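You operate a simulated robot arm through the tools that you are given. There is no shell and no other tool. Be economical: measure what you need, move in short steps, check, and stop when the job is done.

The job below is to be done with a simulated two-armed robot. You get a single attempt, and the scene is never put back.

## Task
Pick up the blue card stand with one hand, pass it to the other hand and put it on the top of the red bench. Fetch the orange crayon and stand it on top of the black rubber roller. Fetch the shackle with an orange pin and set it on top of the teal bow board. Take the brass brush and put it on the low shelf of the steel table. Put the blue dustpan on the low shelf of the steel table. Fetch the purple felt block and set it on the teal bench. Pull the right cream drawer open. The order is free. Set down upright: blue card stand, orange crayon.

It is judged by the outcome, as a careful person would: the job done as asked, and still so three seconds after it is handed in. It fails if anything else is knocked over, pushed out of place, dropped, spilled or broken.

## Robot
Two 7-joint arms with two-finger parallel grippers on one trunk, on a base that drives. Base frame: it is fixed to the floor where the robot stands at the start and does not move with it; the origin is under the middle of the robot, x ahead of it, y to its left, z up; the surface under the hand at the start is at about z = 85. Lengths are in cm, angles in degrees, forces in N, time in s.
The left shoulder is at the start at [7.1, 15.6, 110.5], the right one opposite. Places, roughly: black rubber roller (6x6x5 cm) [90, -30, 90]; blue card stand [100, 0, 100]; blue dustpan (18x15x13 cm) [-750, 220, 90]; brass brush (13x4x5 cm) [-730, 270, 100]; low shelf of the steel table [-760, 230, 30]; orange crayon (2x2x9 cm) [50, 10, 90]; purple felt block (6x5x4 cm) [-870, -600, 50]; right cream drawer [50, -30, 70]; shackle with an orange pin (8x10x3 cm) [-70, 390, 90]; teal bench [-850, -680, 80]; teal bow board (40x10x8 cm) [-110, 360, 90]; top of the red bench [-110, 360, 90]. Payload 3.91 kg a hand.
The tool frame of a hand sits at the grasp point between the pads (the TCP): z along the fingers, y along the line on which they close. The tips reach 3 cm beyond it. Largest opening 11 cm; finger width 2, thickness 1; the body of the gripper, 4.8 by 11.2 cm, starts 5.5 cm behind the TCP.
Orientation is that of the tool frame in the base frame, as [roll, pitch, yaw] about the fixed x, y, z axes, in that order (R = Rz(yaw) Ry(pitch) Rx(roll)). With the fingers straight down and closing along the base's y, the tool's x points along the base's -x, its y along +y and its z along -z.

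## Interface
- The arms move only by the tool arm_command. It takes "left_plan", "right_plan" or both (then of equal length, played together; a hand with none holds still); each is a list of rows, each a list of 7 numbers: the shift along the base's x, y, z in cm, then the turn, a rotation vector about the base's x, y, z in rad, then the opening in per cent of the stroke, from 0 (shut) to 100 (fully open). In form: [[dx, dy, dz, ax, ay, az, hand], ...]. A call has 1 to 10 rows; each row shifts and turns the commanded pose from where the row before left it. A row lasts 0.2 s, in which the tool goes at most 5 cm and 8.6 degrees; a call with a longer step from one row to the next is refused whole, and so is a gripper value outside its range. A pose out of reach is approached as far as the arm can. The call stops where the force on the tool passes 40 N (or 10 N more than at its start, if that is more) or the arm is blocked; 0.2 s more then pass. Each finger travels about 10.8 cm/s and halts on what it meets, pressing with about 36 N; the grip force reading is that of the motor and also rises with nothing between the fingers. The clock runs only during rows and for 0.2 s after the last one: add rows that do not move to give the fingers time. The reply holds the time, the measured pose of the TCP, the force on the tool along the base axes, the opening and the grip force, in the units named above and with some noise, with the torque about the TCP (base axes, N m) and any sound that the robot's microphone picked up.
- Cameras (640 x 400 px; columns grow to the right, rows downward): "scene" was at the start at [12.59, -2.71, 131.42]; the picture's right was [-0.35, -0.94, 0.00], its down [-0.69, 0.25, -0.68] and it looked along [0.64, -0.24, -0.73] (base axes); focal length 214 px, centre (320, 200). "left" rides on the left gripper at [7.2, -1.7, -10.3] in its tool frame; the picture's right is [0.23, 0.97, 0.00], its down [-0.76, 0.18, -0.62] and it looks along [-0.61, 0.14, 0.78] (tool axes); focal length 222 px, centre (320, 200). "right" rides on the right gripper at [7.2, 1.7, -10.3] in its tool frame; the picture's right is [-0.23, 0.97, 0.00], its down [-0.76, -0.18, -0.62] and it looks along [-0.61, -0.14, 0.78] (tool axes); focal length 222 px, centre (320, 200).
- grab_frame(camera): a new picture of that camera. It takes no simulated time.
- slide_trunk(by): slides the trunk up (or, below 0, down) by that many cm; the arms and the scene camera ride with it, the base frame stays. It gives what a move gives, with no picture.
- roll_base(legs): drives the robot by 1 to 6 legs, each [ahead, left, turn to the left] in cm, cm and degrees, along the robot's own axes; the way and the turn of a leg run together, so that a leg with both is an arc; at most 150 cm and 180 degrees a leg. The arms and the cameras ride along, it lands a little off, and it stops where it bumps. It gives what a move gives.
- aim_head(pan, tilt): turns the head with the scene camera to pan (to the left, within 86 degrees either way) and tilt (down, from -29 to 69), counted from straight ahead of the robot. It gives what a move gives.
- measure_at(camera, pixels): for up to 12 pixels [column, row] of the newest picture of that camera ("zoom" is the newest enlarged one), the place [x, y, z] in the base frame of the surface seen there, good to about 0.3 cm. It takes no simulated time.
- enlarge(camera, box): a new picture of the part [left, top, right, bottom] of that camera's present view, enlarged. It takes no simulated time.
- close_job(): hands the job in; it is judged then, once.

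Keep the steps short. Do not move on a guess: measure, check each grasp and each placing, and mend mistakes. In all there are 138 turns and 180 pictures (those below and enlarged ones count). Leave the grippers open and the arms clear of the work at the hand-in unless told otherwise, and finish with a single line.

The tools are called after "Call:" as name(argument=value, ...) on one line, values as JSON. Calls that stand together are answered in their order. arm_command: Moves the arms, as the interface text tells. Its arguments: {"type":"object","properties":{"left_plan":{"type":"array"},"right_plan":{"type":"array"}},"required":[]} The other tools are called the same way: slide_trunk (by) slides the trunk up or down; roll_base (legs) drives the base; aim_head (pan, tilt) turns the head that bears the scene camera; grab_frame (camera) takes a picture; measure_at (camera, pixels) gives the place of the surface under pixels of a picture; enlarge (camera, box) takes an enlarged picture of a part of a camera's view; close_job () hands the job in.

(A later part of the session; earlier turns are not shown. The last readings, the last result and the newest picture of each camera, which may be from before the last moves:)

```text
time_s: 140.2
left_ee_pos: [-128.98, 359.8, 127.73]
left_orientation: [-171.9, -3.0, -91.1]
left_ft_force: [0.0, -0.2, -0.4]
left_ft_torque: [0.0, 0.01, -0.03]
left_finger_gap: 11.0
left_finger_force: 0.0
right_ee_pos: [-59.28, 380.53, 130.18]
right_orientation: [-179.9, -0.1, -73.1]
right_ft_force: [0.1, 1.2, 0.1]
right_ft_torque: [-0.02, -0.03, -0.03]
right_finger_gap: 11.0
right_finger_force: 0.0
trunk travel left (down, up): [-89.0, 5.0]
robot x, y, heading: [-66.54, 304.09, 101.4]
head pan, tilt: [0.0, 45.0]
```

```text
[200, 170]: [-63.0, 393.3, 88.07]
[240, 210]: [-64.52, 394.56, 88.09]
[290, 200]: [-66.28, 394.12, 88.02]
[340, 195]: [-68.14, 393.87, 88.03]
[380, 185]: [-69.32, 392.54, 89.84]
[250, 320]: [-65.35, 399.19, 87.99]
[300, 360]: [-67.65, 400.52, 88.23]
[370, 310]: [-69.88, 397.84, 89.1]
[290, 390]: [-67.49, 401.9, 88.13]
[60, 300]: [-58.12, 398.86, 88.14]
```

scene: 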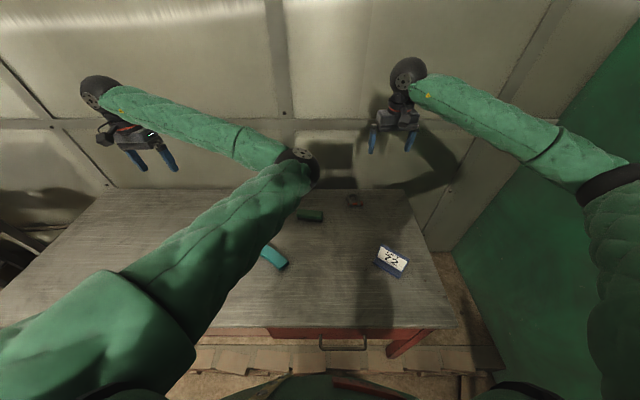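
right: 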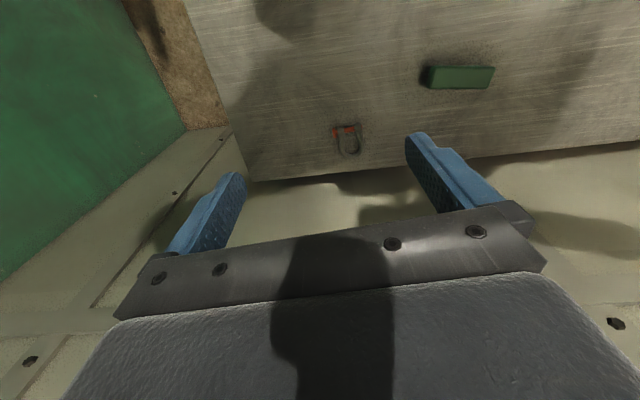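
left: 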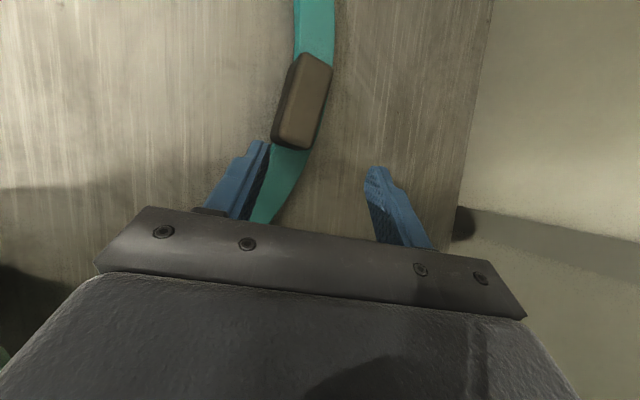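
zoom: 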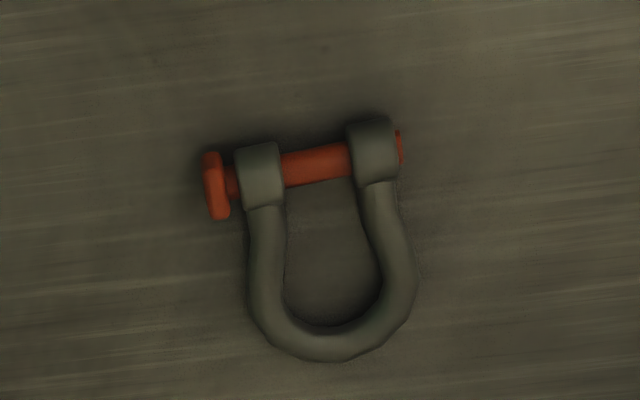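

The shackle's bow is 6.3 cm wide with its middle at (-68.2,396.5), legs running at about 95°. I'll move the right hand above it, turned -11.4°.

Call:
arm_command(right_plan=[[-1.27, 2.29, -3.6, 0, 0, -0.0286, 90], [-1.27, 2.29, -3.6, 0, 0, -0.0286, 90], [-1.27, 2.29, -3.6, 0, 0, -0.0286, 90], [-1.27, 2.29, -3.6, 0, 0, -0.0286, 90], [-1.27, 2.29, -3.6, 0, 0, -0.0286, 90], [-1.27, 2.29, -3.6, 0, 0, -0.0286, 90], [-1.27, 2.29, -3.6, 0, 0, -0.0286, 90], [0, 0, 0, 0, 0, 0, 90]])

Call:
enlarge(camera="right", box=[160, 60, 480, 260])

Call:
grab_frame(camera="scene")

```text
time_s: 142.0
left_ee_pos: [-128.69, 359.52, 127.87]
left_orientation: [-171.9, -2.8, -91.1]
left_ft_force: [1.3, 0.5, -0.1]
left_ft_torque: [0.01, 0.01, 0.01]
left_finger_gap: 11.04
left_finger_force: 0.0
right_ee_pos: [-68.01, 396.26, 104.98]
right_orientation: [-179.9, 0.2, -84.5]
right_ft_force: [-0.1, -0.1, 0.2]
right_ft_torque: [0.0, -0.03, 0.0]
right_finger_gap: 9.91
right_finger_force: 0.0
trunk travel left (down, up): [-89.0, 5.0]
robot x, y, heading: [-66.45, 303.79, 101.5]
head pan, tilt: [0.0, 45.0]
```

```text
2.00 times, centred on (320, 160) of right
```

zoom: 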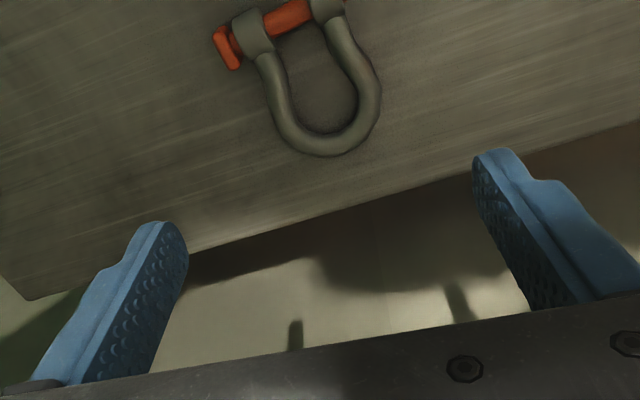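

```text
95 pictures are left
```

scene: 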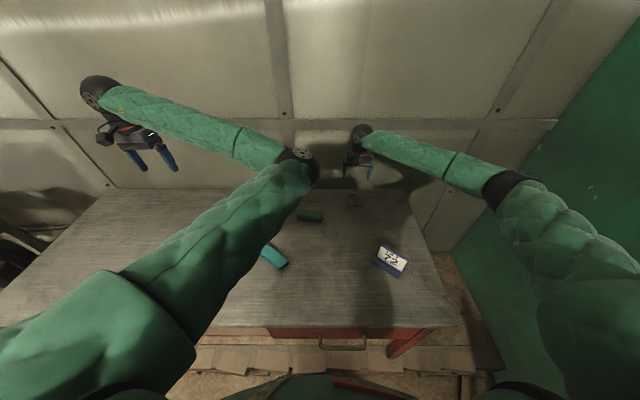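

Call:
measure_at(camera="zoom", pixels=[[268, 85], [275, 115], [370, 70], [372, 100], [316, 146], [250, 30], [328, 8], [320, 60]])

```text
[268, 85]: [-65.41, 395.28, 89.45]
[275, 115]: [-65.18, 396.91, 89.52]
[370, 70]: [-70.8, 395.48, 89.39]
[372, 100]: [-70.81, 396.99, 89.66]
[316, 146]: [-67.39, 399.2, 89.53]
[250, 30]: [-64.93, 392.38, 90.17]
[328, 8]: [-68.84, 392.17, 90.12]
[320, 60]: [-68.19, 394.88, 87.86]
```

Aligned. I'll descend to z 91.2 and close.

Call:
arm_command(right_plan=[[0, 0.2, -4.6, 0, 0, 0, 90], [0, 0, -4.6, 0, 0, 0, 90], [0, 0, -3.6, 0, 0, 0, 90], [0, 0, -1, 0, 0, 0, 90], [0, 0, 0, 0, 0, 0, 0], [0, 0, 0, 0, 0, 0, 0], [0, 0, 0, 0, 0, 0, 0], [0, 0, 0, 0, 0, 0, 0]])

Call:
grab_frame(camera="right")

```text
time_s: 143.8
left_ee_pos: [-128.81, 359.66, 127.86]
left_orientation: [-171.9, -2.9, -91.0]
left_ft_force: [0.4, -0.1, 0.1]
left_ft_torque: [0.0, 0.01, 0.0]
left_finger_gap: 11.01
left_finger_force: 0.0
right_ee_pos: [-68.16, 396.51, 91.36]
right_orientation: [-179.8, 0.1, -84.4]
right_ft_force: [-0.3, 0.1, 0.9]
right_ft_torque: [0.04, 0.01, 0.01]
right_finger_gap: 6.14
right_finger_force: 36.4
trunk travel left (down, up): [-89.0, 5.0]
robot x, y, heading: [-66.58, 304.03, 101.3]
head pan, tilt: [0.0, 45.0]
```

```text
94 pictures are left
```

right: 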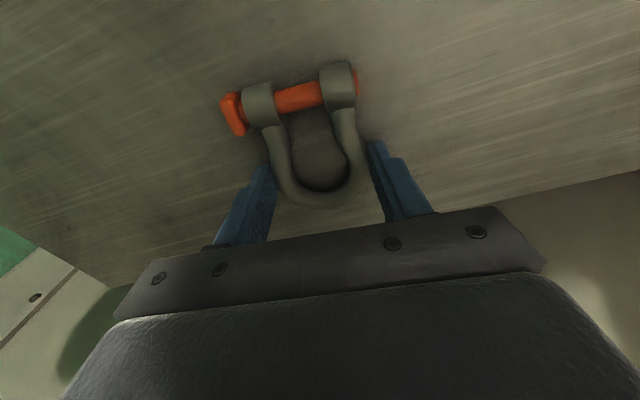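

Held (gap 6.14). I'll lift it and check, then shift the base 46 left so the bow board is in front of the right hand.

Call:
arm_command(right_plan=[[0, 0, 3, 0, 0, 0, 0], [0, 0, 4.8, 0, 0, 0, 0], [0, 0, 4.8, 0, 0, 0, 0], [0, -2, 4.4, 0, 0, 0, 0], [0, -2, 4.4, 0, 0, 0, 0]])

Call:
roll_base(legs=[[1, 46, 0]])

Call:
grab_frame(camera="scene")

Call:
grab_frame(camera="right")

```text
time_s: 145.0
left_ee_pos: [-128.81, 359.58, 127.82]
left_orientation: [-171.9, -2.8, -91.1]
left_ft_force: [0.2, -0.1, 0.3]
left_ft_torque: [0.04, 0.01, -0.02]
left_finger_gap: 10.99
left_finger_force: 0.1
right_ee_pos: [-68.24, 392.41, 112.68]
right_orientation: [-179.8, 0.1, -84.5]
right_ft_force: [-0.5, -0.5, -1.7]
right_ft_torque: [0.04, 0.02, -0.03]
right_finger_gap: 6.16
right_finger_force: 36.2
trunk travel left (down, up): [-89.0, 5.0]
robot x, y, heading: [-66.73, 303.91, 101.4]
head pan, tilt: [0.0, 45.0]
```

```text
time_s: 147.8
left_ee_pos: [-174.08, 351.59, 127.74]
left_orientation: [-171.9, -3.0, -91.1]
left_ft_force: [-0.1, 0.1, -1.1]
left_ft_torque: [0.02, -0.05, 0.02]
left_finger_gap: 10.98
left_finger_force: 0.0
right_ee_pos: [-113.43, 384.55, 112.62]
right_orientation: [-179.8, 0.1, -84.4]
right_ft_force: [0.3, 0.9, -1.9]
right_ft_torque: [0.05, 0.02, -0.02]
right_finger_gap: 6.16
right_finger_force: 35.9
trunk travel left (down, up): [-89.0, 5.0]
robot x, y, heading: [-112.34, 295.9, 101.2]
head pan, tilt: [0.0, 45.0]
```

```text
93 pictures are left
```

scene: 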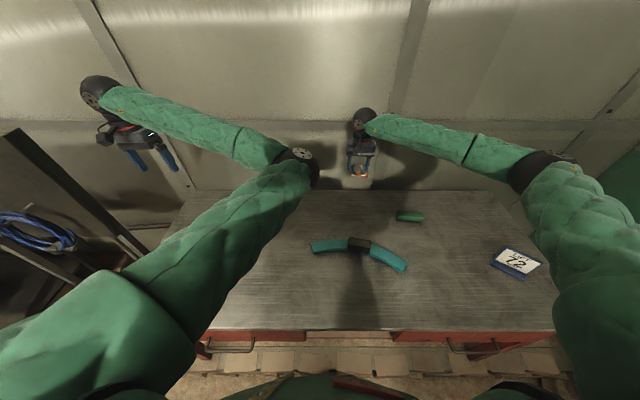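

```text
92 pictures are left
```

right: 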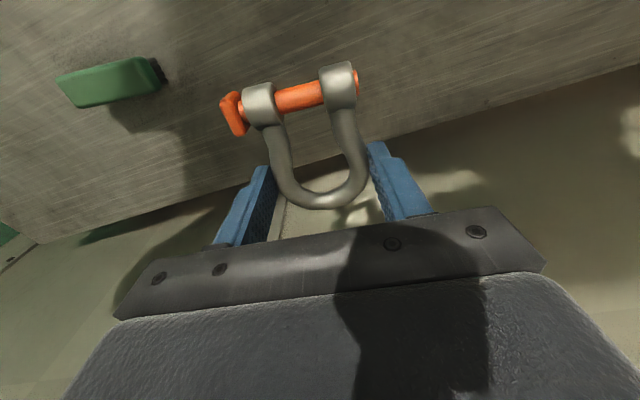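

Now a closer look at the bow board.

Call:
enlarge(camera="scene", box=[300, 225, 420, 285])

Call:
measure_at(camera="zoom", pixels=[[310, 80], [265, 80], [375, 90], [310, 120], [100, 110], [180, 95], [430, 130], [530, 190], [430, 165], [180, 125], [330, 65], [60, 140]])

```text
5.33 times, centred on (360, 255) of scene
```

zoom: 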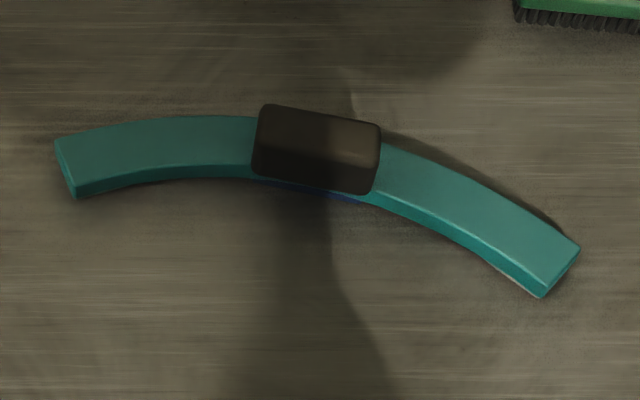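

```text
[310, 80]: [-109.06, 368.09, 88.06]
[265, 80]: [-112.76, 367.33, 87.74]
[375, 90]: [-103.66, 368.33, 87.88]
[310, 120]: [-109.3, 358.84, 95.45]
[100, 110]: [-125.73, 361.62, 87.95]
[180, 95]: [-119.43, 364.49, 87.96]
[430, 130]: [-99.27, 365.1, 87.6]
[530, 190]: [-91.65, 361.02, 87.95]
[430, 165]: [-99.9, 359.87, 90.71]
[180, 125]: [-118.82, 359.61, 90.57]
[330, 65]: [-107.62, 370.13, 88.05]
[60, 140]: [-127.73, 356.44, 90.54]
```

Call:
measure_at(camera="zoom", pixels=[[272, 112], [370, 128], [365, 160], [262, 142], [315, 125], [315, 140], [310, 155], [262, 165], [360, 185], [430, 160], [430, 200], [180, 125]])

```text
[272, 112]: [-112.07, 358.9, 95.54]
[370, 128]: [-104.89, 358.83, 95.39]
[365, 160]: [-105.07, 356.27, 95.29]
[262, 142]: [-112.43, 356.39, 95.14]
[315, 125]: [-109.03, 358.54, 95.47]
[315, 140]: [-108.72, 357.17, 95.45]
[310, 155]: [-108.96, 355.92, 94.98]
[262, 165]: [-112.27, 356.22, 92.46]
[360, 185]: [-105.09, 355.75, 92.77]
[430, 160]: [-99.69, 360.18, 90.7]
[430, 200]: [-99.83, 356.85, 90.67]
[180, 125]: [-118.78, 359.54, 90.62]
```

The block on the board's middle is its top: 7.6 × 3.5 cm, centre (-108.7,357.5), z 95.4. From its shape and the torque reading, the shackle's centre of mass lies about 2 cm pin-side of the grip. I'll bring the hand to (-108.7,359.7) above it.

Call:
arm_command(right_plan=[[0.8, -4.1, -0.7, 0, 0, 0, 0], [0.8, -4.1, -0.7, 0, 0, 0, 0], [0.8, -4.1, -0.7, 0, 0, 0, 0], [0.8, -4.1, -0.7, 0, 0, 0, 0], [0.8, -4.1, -0.7, 0, 0, 0, 0], [0.8, -4.1, -0.7, 0, 0, 0, 0], [0, 0, 0, 0, 0, 0, 0]])

Call:
grab_frame(camera="right")

Call:
enlarge(camera="scene", box=[280, 130, 480, 290])

```text
time_s: 149.4
left_ee_pos: [-174.07, 351.61, 127.79]
left_orientation: [-171.8, -3.0, -91.1]
left_ft_force: [0.5, -0.9, 1.0]
left_ft_torque: [-0.01, -0.04, 0.0]
left_finger_gap: 11.01
left_finger_force: 0.1
right_ee_pos: [-108.64, 359.98, 108.41]
right_orientation: [-179.7, 0.1, -84.5]
right_ft_force: [0.6, 0.3, -2.4]
right_ft_torque: [0.02, 0.04, 0.04]
right_finger_gap: 6.15
right_finger_force: 35.7
trunk travel left (down, up): [-89.0, 5.0]
robot x, y, heading: [-112.05, 295.33, 101.4]
head pan, tilt: [0.0, 45.0]
```

```text
90 pictures are left
```

right: 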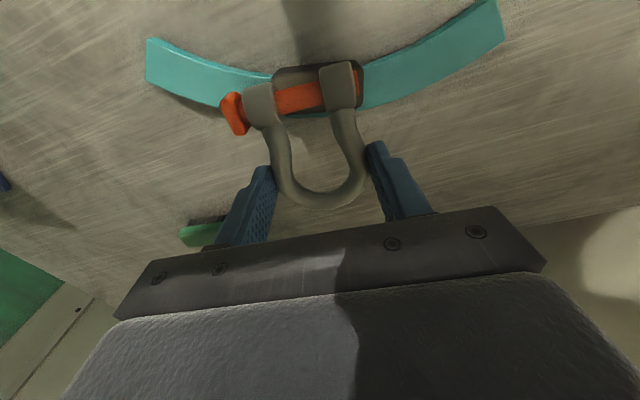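

```text
2.50 times, centred on (380, 210) of scene
```

zoom: 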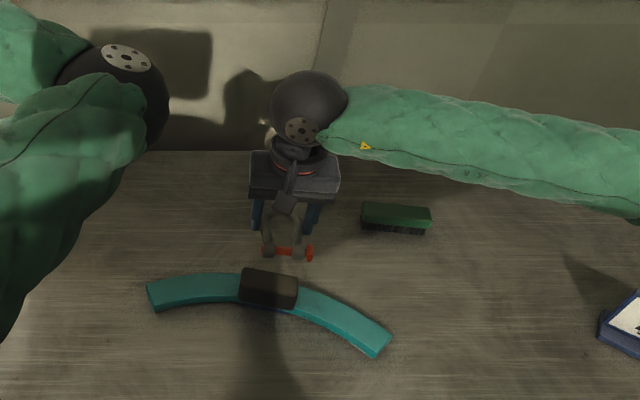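

Call:
measure_at(camera="right", pixels=[[262, 105], [340, 85], [300, 98], [318, 193], [279, 150], [350, 140], [320, 68], [290, 78]])

```text
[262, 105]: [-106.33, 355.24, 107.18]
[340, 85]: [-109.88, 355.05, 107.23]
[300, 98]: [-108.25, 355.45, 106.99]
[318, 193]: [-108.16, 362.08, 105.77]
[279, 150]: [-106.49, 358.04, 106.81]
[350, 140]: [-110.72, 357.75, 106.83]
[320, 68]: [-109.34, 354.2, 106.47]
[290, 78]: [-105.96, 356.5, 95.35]
```

The shackle's middle is over the block. I'll lower it to just above, then feel for contact.

Call:
arm_command(right_plan=[[0, -0.3, -4, 0, 0, 0, 0], [0, 0, -3.5, 0, 0, 0, 0], [0, 0, -1.2, 0, 0, 0, 0], [0, 0, -0.4, 0, 0, 0, 0], [0, 0, 0, 0, 0, 0, 0]])

Call:
arm_command(right_plan=[[0, 0, -0.2, 0, 0, 0, 0], [0, 0, 0, 0, 0, 0, 0]])

Call:
grab_frame(camera="right")

```text
time_s: 150.6
left_ee_pos: [-174.01, 351.51, 127.75]
left_orientation: [-172.0, -2.9, -91.1]
left_ft_force: [-0.7, 0.3, 0.2]
left_ft_torque: [0.01, 0.0, 0.01]
left_finger_gap: 10.99
left_finger_force: 0.1
right_ee_pos: [-108.55, 359.7, 99.3]
right_orientation: [-179.8, 0.1, -84.5]
right_ft_force: [0.9, 0.2, -3.1]
right_ft_torque: [0.03, 0.02, 0.0]
right_finger_gap: 6.14
right_finger_force: 36.1
trunk travel left (down, up): [-89.0, 5.0]
robot x, y, heading: [-111.9, 295.7, 101.2]
head pan, tilt: [0.0, 45.0]
```

```text
time_s: 151.2
left_ee_pos: [-174.12, 351.49, 127.73]
left_orientation: [-171.9, -2.9, -91.1]
left_ft_force: [-0.6, 0.5, 0.7]
left_ft_torque: [0.0, 0.0, -0.01]
left_finger_gap: 10.99
left_finger_force: 0.1
right_ee_pos: [-108.57, 359.66, 99.04]
right_orientation: [-179.8, 0.1, -84.5]
right_ft_force: [-0.6, 0.6, -2.5]
right_ft_torque: [0.01, 0.0, 0.02]
right_finger_gap: 6.14
right_finger_force: 36.5
trunk travel left (down, up): [-89.0, 5.0]
robot x, y, heading: [-111.88, 295.2, 101.2]
head pan, tilt: [0.0, 45.0]
```

```text
88 pictures are left
```

right: 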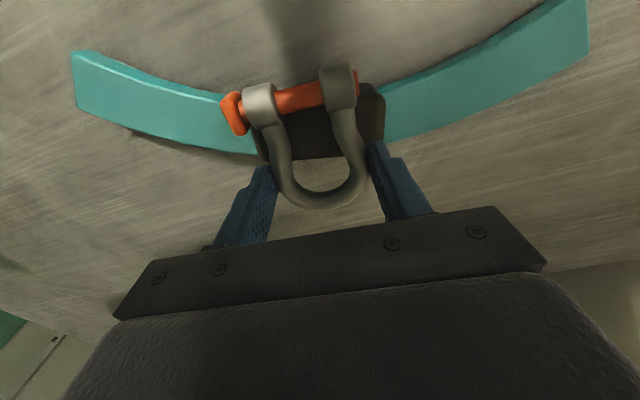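

Call:
arm_command(right_plan=[[0, 0, -0.2, 0, 0, 0, 0], [0, 0, -0.2, 0, 0, 0, 0], [0, 0, 0, 0, 0, 0, 0]])

```text
time_s: 152.0
left_ee_pos: [-174.16, 351.48, 127.82]
left_orientation: [-172.0, -2.8, -91.1]
left_ft_force: [-0.3, 0.3, -0.2]
left_ft_torque: [-0.01, 0.04, 0.01]
left_finger_gap: 11.0
left_finger_force: 0.1
right_ee_pos: [-108.55, 359.63, 98.78]
right_orientation: [-179.9, 0.2, -84.5]
right_ft_force: [1.0, 0.8, 3.5]
right_ft_torque: [-0.15, 0.12, -0.01]
right_finger_gap: 6.15
right_finger_force: 36.2
trunk travel left (down, up): [-89.0, 5.0]
robot x, y, heading: [-111.88, 295.69, 101.5]
head pan, tilt: [0.0, 45.0]
```

Contact, with the support about 2.7 cm pin-side of the grip, at the block's middle. I'll open the fingers just a little and look.

Call:
arm_command(right_plan=[[0, 0, 0, 0, 0, 0, 60], [0, 0, 0, 0, 0, 0, 64], [0, 0, 0, 0, 0, 0, 64], [0, 0, 0, 0, 0, 0, 64]])

Call:
grab_frame(camera="right")

Call:
enlarge(camera="scene", box=[300, 190, 420, 270])

```text
time_s: 153.0
left_ee_pos: [-174.26, 351.59, 127.84]
left_orientation: [-172.0, -2.9, -91.0]
left_ft_force: [0.6, 0.9, -0.9]
left_ft_torque: [0.0, 0.03, 0.01]
left_finger_gap: 11.0
left_finger_force: 0.0
right_ee_pos: [-108.53, 359.54, 98.75]
right_orientation: [-179.8, 0.2, -84.5]
right_ft_force: [0.1, 0.8, 0.2]
right_ft_torque: [-0.03, -0.04, 0.02]
right_finger_gap: 7.07
right_finger_force: 0.0
trunk travel left (down, up): [-89.0, 5.0]
robot x, y, heading: [-111.89, 295.81, 101.5]
head pan, tilt: [0.0, 45.0]
```

```text
87 pictures are left
```

right: 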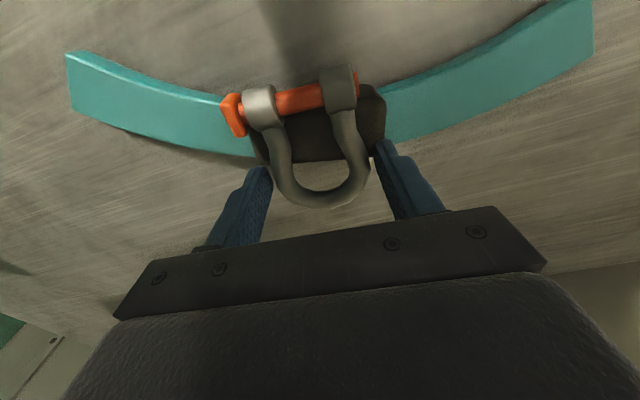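

```text
5.00 times, centred on (360, 230) of scene
```

zoom: 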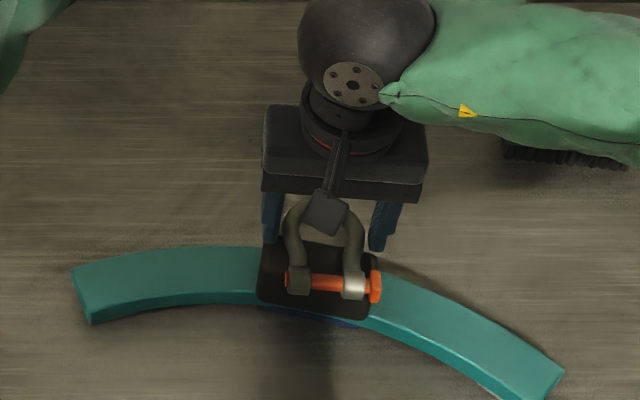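

It rests steadily on the block with the fingers clear. I'll open more and lift away.

Call:
arm_command(right_plan=[[0, 0, 0, 0, 0, 0, 80], [0, 0, 0, 0, 0, 0, 80], [0, 0, 3, 0, 0, 0, 80], [0, 0, 4.5, 0, 0, 0, 80], [0, 0, 4.5, 0, 0, 0, 80], [0, 0, 4.5, 0, 0, 0, 80], [0, 0, 4.5, 0, 0, 0, 80]])

Call:
roll_base(legs=[[-60, 0, 0]])

Call:
aim_head(pan=0, tilt=35)

Call:
grab_frame(camera="scene")

Call:
enlarge(camera="scene", box=[280, 130, 520, 250])

```text
time_s: 154.6
left_ee_pos: [-174.13, 351.42, 127.77]
left_orientation: [-171.9, -2.9, -91.0]
left_ft_force: [0.9, -0.3, -0.2]
left_ft_torque: [-0.01, 0.01, -0.03]
left_finger_gap: 10.99
left_finger_force: 0.2
right_ee_pos: [-108.62, 359.57, 119.76]
right_orientation: [-179.9, 0.1, -84.5]
right_ft_force: [0.2, 0.3, -0.8]
right_ft_torque: [-0.04, -0.01, 0.01]
right_finger_gap: 8.81
right_finger_force: 0.0
trunk travel left (down, up): [-89.0, 5.0]
robot x, y, heading: [-111.8, 295.77, 101.3]
head pan, tilt: [0.0, 45.0]
```

```text
time_s: 158.0
left_ee_pos: [-162.16, 292.79, 127.75]
left_orientation: [-171.9, -2.9, -91.3]
left_ft_force: [-0.5, 0.1, -0.4]
left_ft_torque: [-0.01, 0.0, 0.02]
left_finger_gap: 10.98
left_finger_force: 0.0
right_ee_pos: [-96.62, 300.53, 119.75]
right_orientation: [-179.8, 0.2, -84.8]
right_ft_force: [-0.5, -0.5, 0.1]
right_ft_torque: [-0.01, -0.01, -0.01]
right_finger_gap: 8.8
right_finger_force: 0.0
trunk travel left (down, up): [-89.0, 5.0]
robot x, y, heading: [-100.11, 236.73, 101.0]
head pan, tilt: [0.0, 45.0]
```

```text
time_s: 158.7
left_ee_pos: [-162.17, 292.6, 127.89]
left_orientation: [-171.9, -2.9, -91.4]
left_ft_force: [-0.2, 0.1, 0.6]
left_ft_torque: [0.01, -0.02, -0.02]
left_finger_gap: 10.99
left_finger_force: 0.0
right_ee_pos: [-96.49, 300.62, 119.77]
right_orientation: [-180.0, 0.0, -84.7]
right_ft_force: [0.3, 0.3, 0.2]
right_ft_torque: [0.01, -0.02, -0.02]
right_finger_gap: 8.79
right_finger_force: 0.1
trunk travel left (down, up): [-89.0, 5.0]
robot x, y, heading: [-100.41, 236.65, 101.1]
head pan, tilt: [0.0, 35.0]
```

```text
85 pictures are left
```

scene: 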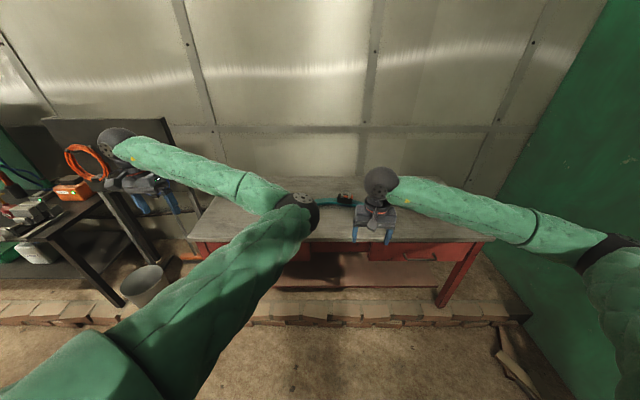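

```text
2.67 times, centred on (400, 190) of scene
```

zoom: 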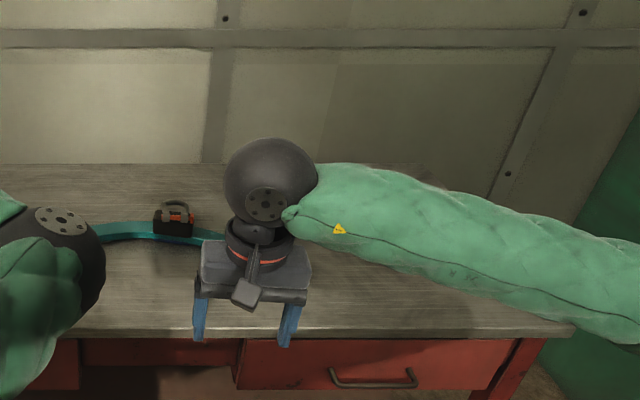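

The shackle sits on the board. Now I'll look left toward the steel table at (-760,230) for the route.

Call:
aim_head(pan=79, tilt=14)

Call:
grab_frame(camera="scene")

```text
time_s: 160.2
left_ee_pos: [-162.16, 292.69, 127.8]
left_orientation: [-171.9, -2.8, -91.3]
left_ft_force: [0.4, 0.7, 0.7]
left_ft_torque: [0.01, -0.03, 0.03]
left_finger_gap: 10.99
left_finger_force: 0.1
right_ee_pos: [-96.6, 300.59, 119.82]
right_orientation: [-179.8, 0.0, -84.7]
right_ft_force: [-0.2, -1.0, -0.9]
right_ft_torque: [-0.02, -0.01, 0.01]
right_finger_gap: 8.8
right_finger_force: 0.1
trunk travel left (down, up): [-89.0, 5.0]
robot x, y, heading: [-100.46, 236.33, 101.2]
head pan, tilt: [79.0, 14.0]
```

```text
83 pictures are left
```

scene: 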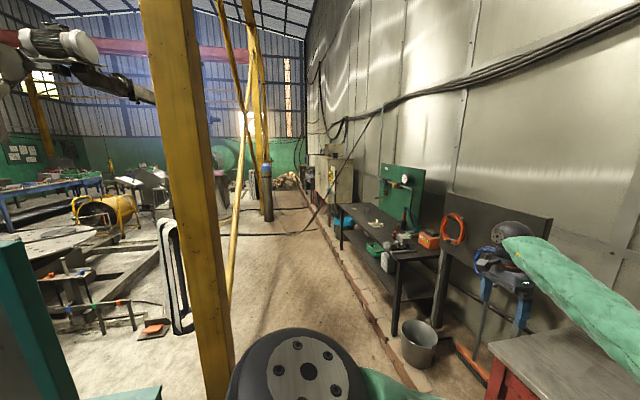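

Call:
measure_at(camera="scene", pixels=[[205, 350], [232, 290], [180, 330], [265, 215], [300, 290], [370, 320], [345, 260], [300, 180], [255, 160], [330, 215], [240, 200], [395, 300]])

Call:
enlarge(camera="scene", box=[180, 110, 400, 250])

```text
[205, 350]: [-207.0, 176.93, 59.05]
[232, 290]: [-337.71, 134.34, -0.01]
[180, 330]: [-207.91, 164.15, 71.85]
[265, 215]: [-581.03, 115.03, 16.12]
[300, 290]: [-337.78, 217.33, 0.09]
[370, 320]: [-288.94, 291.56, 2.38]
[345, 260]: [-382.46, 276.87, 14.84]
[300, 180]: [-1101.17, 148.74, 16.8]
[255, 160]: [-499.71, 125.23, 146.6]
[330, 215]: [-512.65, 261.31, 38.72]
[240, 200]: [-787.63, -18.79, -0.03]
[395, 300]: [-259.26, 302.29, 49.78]
```

```text
2.86 times, centred on (290, 180) of scene
```

zoom: 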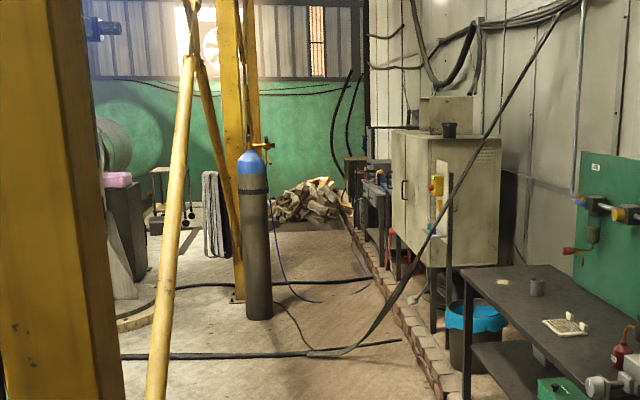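

The lane along the wall is free between the yellow column/gas cylinder and the curb. I'll bring the left hand inward to be narrower, turn left 90°, and move along the lane, then look.

Call:
arm_command(left_plan=[[3.9, 0.8, 0.5, 0, 0, 0, 60], [3.9, 0.8, 0.5, 0, 0, 0, 60], [3.9, 0.8, 0.5, 0, 0, 0, 60], [3.9, 0.8, 0.5, 0, 0, 0, 60], [3.9, 0.8, 0.5, 0, 0, 0, 60]])

Call:
roll_base(legs=[[0, 0, 89.8], [140, -33, 0]])

Call:
aim_head(pan=0, tilt=22)

Call:
grab_frame(camera="scene")

```text
time_s: 161.4
left_ee_pos: [-161.86, 297.41, 129.1]
left_orientation: [-171.9, -3.0, -91.3]
left_ft_force: [0.5, 0.1, 0.6]
left_ft_torque: [0.03, -0.03, 0.02]
left_finger_gap: 6.6
left_finger_force: 0.1
left hand out of reach, approached as far as the arm can: row 1, 2, 3, 4, 5
right_ee_pos: [-96.55, 300.65, 119.71]
right_orientation: [-179.8, 0.0, -84.7]
right_ft_force: [0.0, 0.9, -0.2]
right_ft_torque: [-0.01, -0.03, 0.01]
right_finger_gap: 8.8
right_finger_force: 0.1
trunk travel left (down, up): [-89.0, 5.0]
robot x, y, heading: [-99.97, 236.26, 101.1]
head pan, tilt: [79.0, 14.0]
```

```text
time_s: 168.2
left_ee_pos: [-201.78, 178.02, 129.16]
left_orientation: [-171.8, -2.7, -0.4]
left_ft_force: [-0.7, -0.5, 1.5]
left_ft_torque: [-0.06, -0.02, -0.01]
left_finger_gap: 6.61
left_finger_force: 0.1
right_ee_pos: [-205.47, 243.61, 119.91]
right_orientation: [179.8, 0.4, 4.6]
right_ft_force: [0.4, 0.0, 0.6]
right_ft_torque: [-0.03, -0.04, 0.04]
right_finger_gap: 8.79
right_finger_force: 0.0
trunk travel left (down, up): [-89.0, 5.0]
robot x, y, heading: [-142.17, 239.22, -169.6]
head pan, tilt: [79.0, 14.0]
stopped in leg 2: the robot was blocked; the commanded pose is now the measured one
```

```text
time_s: 169.8
left_ee_pos: [-201.62, 177.98, 129.13]
left_orientation: [-171.8, -2.6, -0.8]
left_ft_force: [-1.4, -0.9, 0.2]
left_ft_torque: [-0.01, 0.0, -0.03]
left_finger_gap: 6.59
left_finger_force: 0.0
right_ee_pos: [-205.13, 243.43, 120.11]
right_orientation: [-179.9, 0.5, 4.5]
right_ft_force: [0.1, -0.4, 0.5]
right_ft_torque: [-0.01, 0.03, 0.03]
right_finger_gap: 8.82
right_finger_force: 0.0
trunk travel left (down, up): [-89.0, 5.0]
robot x, y, heading: [-141.86, 238.99, -169.5]
head pan, tilt: [0.0, 22.0]
```

```text
81 pictures are left
```

scene: 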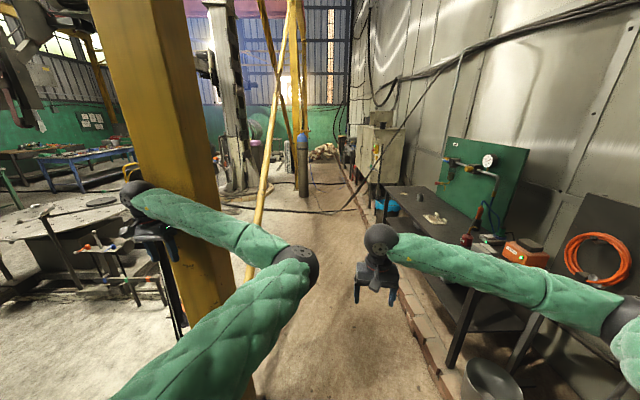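

The left forearm met the yellow column. I'll back up, face the wall (heading 101) so both arms lie within the lane, then strafe left along it.

Call:
roll_base(legs=[[-45, 0, 0], [0, 0, -89.4], [12, 0, 0], [0, 150, 0], [0, 130, 0]])

Call:
aim_head(pan=75, tilt=18)

Call:
grab_frame(camera="scene")

```text
time_s: 190.2
left_ee_pos: [-435.46, 264.46, 128.58]
left_orientation: [-171.6, -3.0, -90.0]
left_ft_force: [1.2, -0.2, -0.8]
left_ft_torque: [0.0, -0.01, 0.01]
left_finger_gap: 6.57
left_finger_force: 0.2
right_ee_pos: [-369.97, 268.83, 119.73]
right_orientation: [-179.9, 0.1, -84.6]
right_ft_force: [-0.5, 0.4, 0.0]
right_ft_torque: [-0.04, -0.01, -0.01]
right_finger_gap: 8.82
right_finger_force: 0.1
trunk travel left (down, up): [-89.0, 5.0]
robot x, y, heading: [-373.62, 205.12, 100.9]
head pan, tilt: [0.0, 22.0]
```

```text
time_s: 191.7
left_ee_pos: [-435.46, 264.55, 128.5]
left_orientation: [-171.5, -3.1, -90.0]
left_ft_force: [-0.2, -0.3, -0.4]
left_ft_torque: [-0.01, 0.02, 0.0]
left_finger_gap: 6.6
left_finger_force: 0.0
right_ee_pos: [-370.15, 268.66, 119.63]
right_orientation: [-179.8, 0.0, -84.6]
right_ft_force: [-0.4, -1.6, -0.6]
right_ft_torque: [0.02, 0.01, 0.0]
right_finger_gap: 8.78
right_finger_force: 0.1
trunk travel left (down, up): [-89.0, 5.0]
robot x, y, heading: [-374.0, 205.01, 101.0]
head pan, tilt: [75.0, 18.0]
```

```text
80 pictures are left
```

scene: 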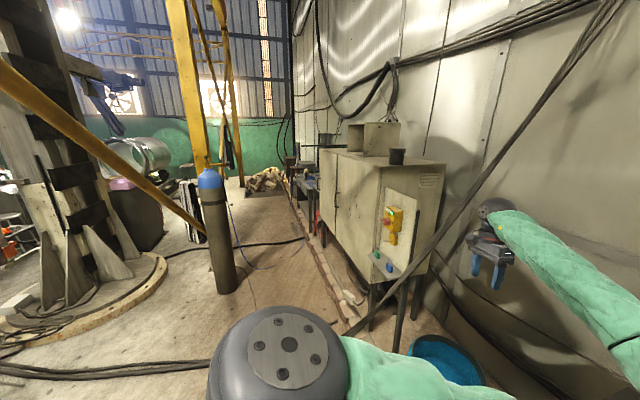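

Call:
measure_at(camera="scene", pixels=[[358, 328], [400, 285], [440, 240], [480, 190], [378, 200], [375, 270], [222, 285], [215, 180], [310, 240], [325, 165], [300, 170], [160, 370]])

Call:
enlarge(camera="scene", box=[180, 110, 400, 330])

```text
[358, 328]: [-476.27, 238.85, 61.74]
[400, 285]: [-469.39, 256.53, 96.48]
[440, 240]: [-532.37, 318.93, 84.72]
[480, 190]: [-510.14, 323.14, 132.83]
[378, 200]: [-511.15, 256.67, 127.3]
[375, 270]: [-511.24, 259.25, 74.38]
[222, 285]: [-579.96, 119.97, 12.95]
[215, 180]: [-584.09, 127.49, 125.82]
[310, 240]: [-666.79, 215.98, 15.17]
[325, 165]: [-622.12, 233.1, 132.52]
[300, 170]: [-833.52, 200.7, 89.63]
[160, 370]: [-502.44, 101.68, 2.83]
```

```text
1.82 times, centred on (290, 220) of scene
```

zoom: 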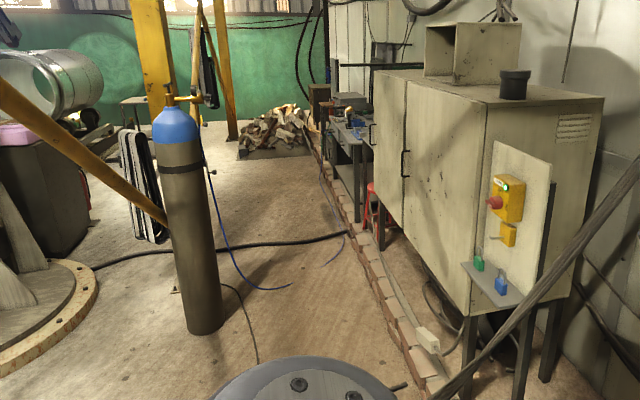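

The cable and cabinet corner leave little clearance for the hands. I'll draw both hands about 16 cm closer to the body before going on.

Call:
arm_command(left_plan=[[0.7, -3.5, 0, 0, 0, 0, 60], [0.7, -3.5, 0, 0, 0, 0, 60], [0.7, -3.5, 0, 0, 0, 0, 60], [0.7, -3.5, 0, 0, 0, 0, 60], [0.7, -3.5, 0, 0, 0, 0, 60]], right_plan=[[0.6, -3, 0, 0, 0, 0, 80], [0.6, -3, 0, 0, 0, 0, 80], [0.6, -3, 0, 0, 0, 0, 80], [0.6, -3, 0, 0, 0, 0, 80], [0, 0, 0, 0, 0, 0, 80]])

```text
time_s: 192.9
left_ee_pos: [-433.92, 246.96, 128.37]
left_orientation: [-171.6, -3.0, -90.2]
left_ft_force: [0.0, 0.1, -0.1]
left_ft_torque: [0.0, -0.03, 0.04]
left_finger_gap: 6.6
left_finger_force: 0.0
left hand out of reach, approached as far as the arm can: row 1, 2, 3
right_ee_pos: [-367.72, 256.71, 119.66]
right_orientation: [-179.9, 0.0, -84.8]
right_ft_force: [0.0, 0.2, 0.2]
right_ft_torque: [0.03, -0.05, -0.03]
right_finger_gap: 8.79
right_finger_force: 0.0
trunk travel left (down, up): [-89.0, 5.0]
robot x, y, heading: [-373.87, 204.92, 100.8]
head pan, tilt: [75.0, 18.0]
```

Hands are now about 50 cm ahead. I'll continue strafing left past the cable and cabinet toward the steel table.

Call:
roll_base(legs=[[-8, 110, 0], [6, 130, 0], [0, 125, 0]])

Call:
aim_head(pan=0, tilt=38)

Call:
grab_frame(camera="scene")

```text
time_s: 210.6
left_ee_pos: [-791.33, 175.37, 128.41]
left_orientation: [-171.6, -3.0, -90.5]
left_ft_force: [-0.5, -0.7, 0.4]
left_ft_torque: [0.01, 0.03, 0.03]
left_finger_gap: 6.6
left_finger_force: 0.0
right_ee_pos: [-725.22, 184.9, 119.52]
right_orientation: [-179.9, 0.2, -85.1]
right_ft_force: [0.9, -0.1, 0.6]
right_ft_torque: [0.01, -0.03, 0.02]
right_finger_gap: 8.8
right_finger_force: 0.0
trunk travel left (down, up): [-89.0, 5.0]
robot x, y, heading: [-731.5, 133.06, 100.8]
head pan, tilt: [75.0, 18.0]
```

```text
time_s: 212.0
left_ee_pos: [-791.56, 175.54, 128.43]
left_orientation: [-171.6, -3.0, -90.5]
left_ft_force: [0.4, -0.2, -0.7]
left_ft_torque: [-0.02, 0.0, 0.0]
left_finger_gap: 6.61
left_finger_force: 0.2
right_ee_pos: [-725.27, 184.81, 119.57]
right_orientation: [-179.9, 0.0, -85.1]
right_ft_force: [-0.1, -0.2, -0.7]
right_ft_torque: [0.01, -0.01, 0.02]
right_finger_gap: 8.77
right_finger_force: 0.1
trunk travel left (down, up): [-89.0, 5.0]
robot x, y, heading: [-731.48, 133.11, 100.7]
head pan, tilt: [0.0, 38.0]
```

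```text
78 pictures are left
```

scene: 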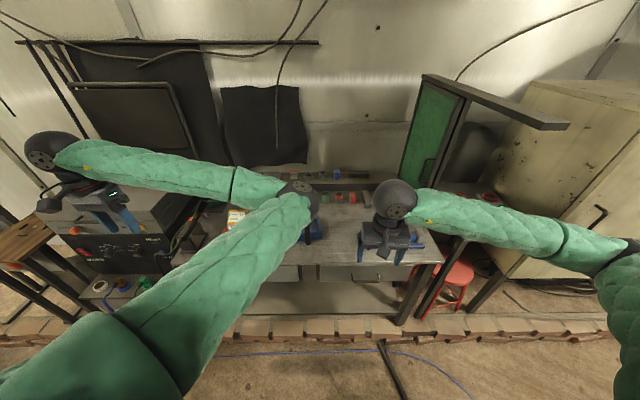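

Arrived. I'll zoom on the steel table.

Call:
enlarge(camera="scene", box=[200, 150, 480, 340])

Call:
grab_frame(camera="right")

```text
2.11 times, centred on (340, 245) of scene
```

zoom: 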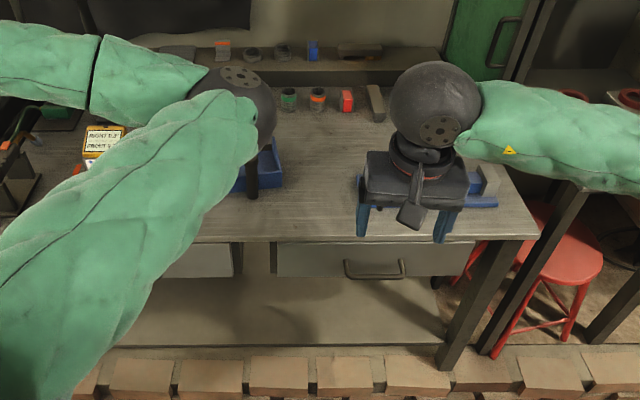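

```text
76 pictures are left
```

right: 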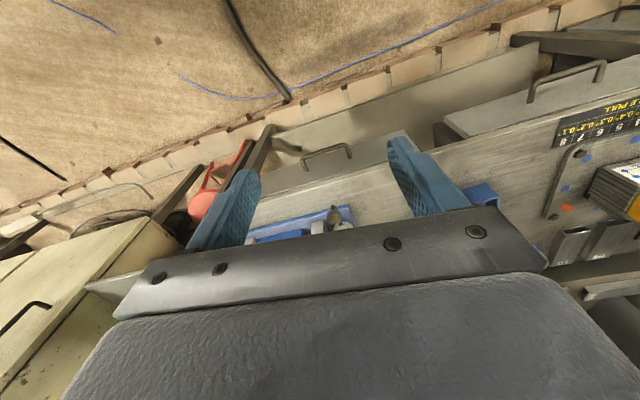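

Call:
measure_at(camera="zoom", pixels=[[360, 50], [340, 50], [380, 50], [376, 103], [275, 180], [240, 185], [250, 150], [330, 240], [300, 300], [300, 345], [120, 345], [480, 185]])

Call:
measure_at(camera="scene", pixels=[[150, 200], [120, 250], [40, 230], [100, 280], [430, 80], [560, 125], [230, 270], [420, 270], [400, 318], [150, 100]])

```text
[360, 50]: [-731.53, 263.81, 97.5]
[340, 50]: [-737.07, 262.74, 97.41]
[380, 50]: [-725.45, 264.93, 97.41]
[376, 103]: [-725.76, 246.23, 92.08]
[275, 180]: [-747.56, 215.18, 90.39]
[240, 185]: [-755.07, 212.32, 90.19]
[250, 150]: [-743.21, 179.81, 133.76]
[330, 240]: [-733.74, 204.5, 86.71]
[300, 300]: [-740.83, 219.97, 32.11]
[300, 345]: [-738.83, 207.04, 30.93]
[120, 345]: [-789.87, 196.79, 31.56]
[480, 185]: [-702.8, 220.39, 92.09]
```

```text
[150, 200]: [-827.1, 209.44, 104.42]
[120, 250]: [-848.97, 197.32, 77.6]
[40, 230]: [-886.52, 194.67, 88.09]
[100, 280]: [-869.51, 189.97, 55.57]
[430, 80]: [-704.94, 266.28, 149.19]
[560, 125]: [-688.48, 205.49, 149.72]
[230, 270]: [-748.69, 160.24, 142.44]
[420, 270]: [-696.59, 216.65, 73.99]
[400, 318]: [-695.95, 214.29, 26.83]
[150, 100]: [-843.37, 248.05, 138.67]
```

The table top is at z 86.7, its front edge at y≈204, and the low shelf at z≈31.5. The brass brush lies along the raised back ledge near (-731,264). I'll lower the trunk 18 (there is a beam at z 149) and try yawing the right hand -90° so it can close across the brush.

Call:
slide_trunk(by=-18)

Call:
arm_command(right_plan=[[0, 1, 2, 0, 0, -0.145, 80], [0, 1, 2, 0, 0, -0.145, 80], [0, 1, 2, 0, 0, -0.145, 80], [0, 1, 2, 0, 0, -0.145, 80], [0, 1, 2, 0, 0, -0.145, 80], [0, 1, 2, 0, 0, -0.145, 80], [0, 1, 2, 0, 0, -0.145, 80], [0, 1, 0, 0, 0, -0.145, 80], [0, 1, 0, 0, 0, -0.145, 80], [0, 1, 0, 0, 0, -0.145, 80]], left_plan=[[-1, 0, 3, 0, 0, 0, 60], [-1, 0, 3, 0, 0, 0, 60], [-1, 0, 3, 0, 0, 0, 60], [-1, 0, 3, 0, 0, 0, 60], [-1, 0, 3, 0, 0, 0, 60], [-1, 0, 0, 0, 0, 0, 60], [-1, 0, 0, 0, 0, 0, 60], [0, 0, 0, 0, 0, 0, 60], [0, 0, 0, 0, 0, 0, 60], [0, 0, 0, 0, 0, 0, 60]])

Call:
grab_frame(camera="scene")

```text
time_s: 214.0
left_ee_pos: [-791.28, 175.42, 110.43]
left_orientation: [-171.6, -3.1, -90.5]
left_ft_force: [0.3, -0.1, -0.1]
left_ft_torque: [0.01, -0.03, -0.03]
left_finger_gap: 6.6
left_finger_force: 0.2
right_ee_pos: [-725.23, 184.81, 101.62]
right_orientation: [-179.9, 0.1, -85.0]
right_ft_force: [-0.2, 0.8, 0.0]
right_ft_torque: [-0.01, 0.0, 0.03]
right_finger_gap: 8.79
right_finger_force: 0.1
trunk travel left (down, up): [-71.0, 23.0]
robot x, y, heading: [-731.04, 132.87, 100.4]
head pan, tilt: [0.0, 38.0]
```

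```text
time_s: 216.2
left_ee_pos: [-798.44, 175.55, 125.48]
left_orientation: [-171.6, -3.0, -90.4]
left_ft_force: [0.0, -0.2, 0.1]
left_ft_torque: [0.0, -0.02, 0.0]
left_finger_gap: 6.62
left_finger_force: 0.1
right_ee_pos: [-725.22, 194.92, 115.68]
right_orientation: [-179.7, 0.1, -168.3]
right_ft_force: [-0.7, 0.5, 0.7]
right_ft_torque: [0.01, 0.03, -0.01]
right_finger_gap: 8.79
right_finger_force: 0.0
trunk travel left (down, up): [-71.0, 23.0]
robot x, y, heading: [-731.72, 132.42, 100.6]
head pan, tilt: [0.0, 38.0]
```

```text
75 pictures are left
```

scene: 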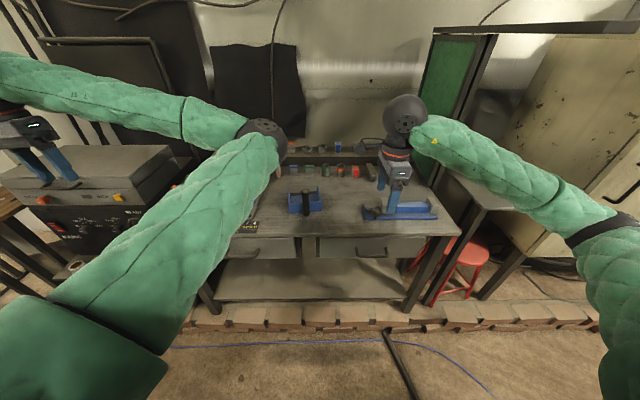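

The -90° yaw works freely. I'll zoom on the tabletop.

Call:
enlarge(camera="scene", box=[260, 120, 460, 245])

Call:
grab_frame(camera="right")

```text
3.20 times, centred on (360, 182) of scene
```

zoom: 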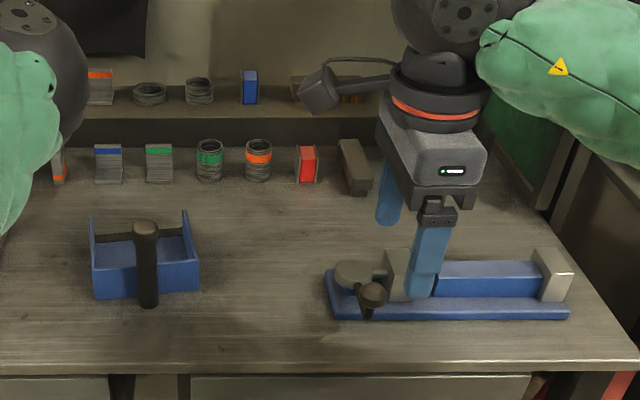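

```text
73 pictures are left
```

right: 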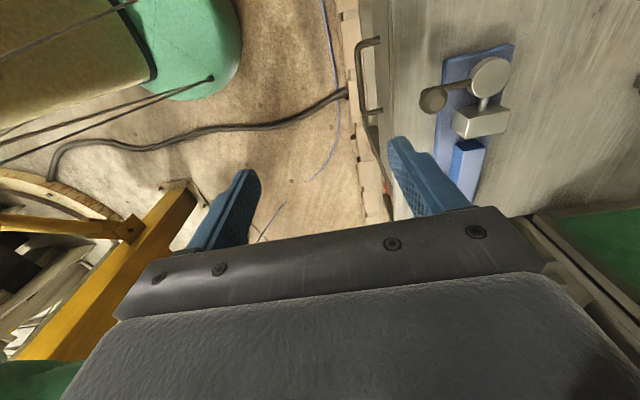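

Call:
measure_at(camera="zoom", pixels=[[145, 228], [147, 265], [148, 298], [100, 260], [180, 260], [95, 290], [195, 285], [92, 218], [185, 215], [145, 240], [130, 238], [170, 235]])

Call:
measure_at(camera="scene", pixels=[[353, 148], [360, 150], [370, 150], [352, 155], [375, 153], [345, 140], [340, 158], [340, 165], [372, 175], [335, 205], [440, 215], [385, 215]])

```text
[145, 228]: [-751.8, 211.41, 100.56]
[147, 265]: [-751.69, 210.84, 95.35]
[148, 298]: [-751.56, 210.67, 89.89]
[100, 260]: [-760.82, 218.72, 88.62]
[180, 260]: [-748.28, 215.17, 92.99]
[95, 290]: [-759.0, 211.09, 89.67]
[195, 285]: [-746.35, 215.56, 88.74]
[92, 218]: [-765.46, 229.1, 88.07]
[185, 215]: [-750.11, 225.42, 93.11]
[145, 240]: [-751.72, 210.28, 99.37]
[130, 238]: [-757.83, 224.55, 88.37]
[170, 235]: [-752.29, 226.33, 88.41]
```

```text
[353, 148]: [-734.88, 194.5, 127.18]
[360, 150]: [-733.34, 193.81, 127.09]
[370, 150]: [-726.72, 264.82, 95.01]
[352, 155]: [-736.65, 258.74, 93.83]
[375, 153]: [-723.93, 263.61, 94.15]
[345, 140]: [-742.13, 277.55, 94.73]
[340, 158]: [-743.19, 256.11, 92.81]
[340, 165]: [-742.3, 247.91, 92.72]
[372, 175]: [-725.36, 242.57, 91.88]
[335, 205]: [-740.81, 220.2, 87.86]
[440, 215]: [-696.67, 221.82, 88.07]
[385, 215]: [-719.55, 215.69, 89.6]
```

The dustpan's handle is a vertical post at (-751.7,211), z 88-101. The brush lies on the back ledge: top z≈97.4, centre about (-731.5,264). I'll take the brush first: drive 42 ahead and 4 left.

Call:
roll_base(legs=[[42, 4, 0]])

Call:
grab_frame(camera="right")

Call:
grab_frame(camera="scene")

```text
time_s: 218.8
left_ee_pos: [-809.97, 216.47, 125.4]
left_orientation: [-171.7, -3.1, -90.5]
left_ft_force: [0.4, 0.0, 1.3]
left_ft_torque: [0.0, 0.0, -0.01]
left_finger_gap: 6.6
left_finger_force: 0.1
right_ee_pos: [-736.53, 235.5, 115.6]
right_orientation: [-179.8, 0.1, -168.4]
right_ft_force: [-0.1, 0.5, -0.6]
right_ft_torque: [-0.03, -0.02, 0.03]
right_finger_gap: 8.8
right_finger_force: 0.1
trunk travel left (down, up): [-71.0, 23.0]
robot x, y, heading: [-742.95, 173.42, 100.4]
head pan, tilt: [0.0, 38.0]
```

```text
72 pictures are left
```

right: 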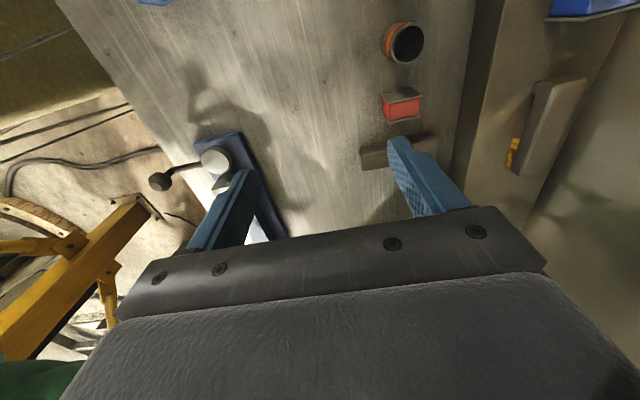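

```text
71 pictures are left
```

scene: 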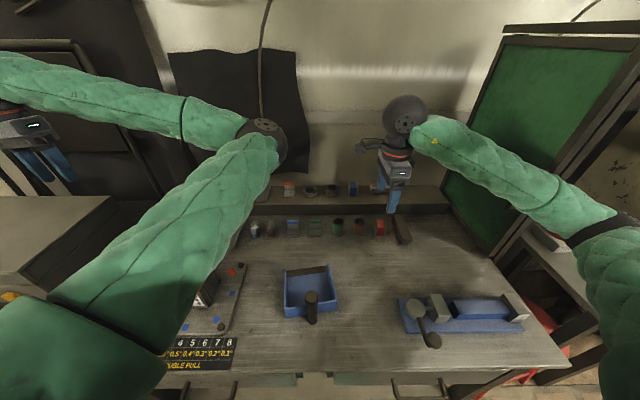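

Call:
enlarge(camera="right", box=[480, 60, 620, 220])

Call:
measure_at(camera="right", pixels=[[560, 85], [580, 82], [540, 90], [550, 130], [530, 175], [518, 172], [512, 152], [575, 100], [500, 120], [600, 120], [560, 150], [545, 175]])

```text
2.50 times, centred on (550, 140) of right
```

zoom: 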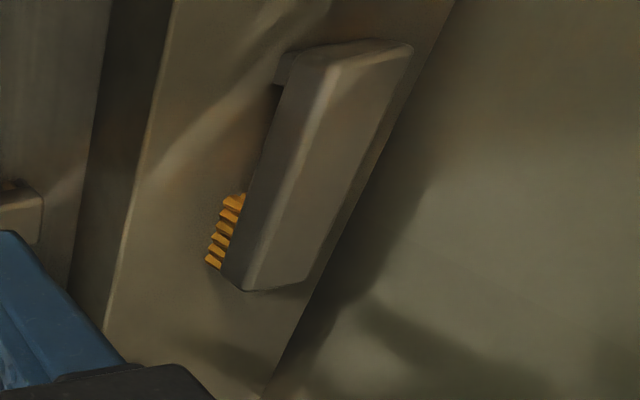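

```text
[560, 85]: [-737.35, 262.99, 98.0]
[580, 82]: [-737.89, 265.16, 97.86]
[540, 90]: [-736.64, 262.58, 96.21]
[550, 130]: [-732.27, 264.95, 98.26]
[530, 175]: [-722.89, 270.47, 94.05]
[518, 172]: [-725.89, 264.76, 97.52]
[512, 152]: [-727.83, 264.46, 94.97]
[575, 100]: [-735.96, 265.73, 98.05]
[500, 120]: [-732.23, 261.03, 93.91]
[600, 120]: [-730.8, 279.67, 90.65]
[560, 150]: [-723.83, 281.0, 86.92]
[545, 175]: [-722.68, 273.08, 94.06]
```

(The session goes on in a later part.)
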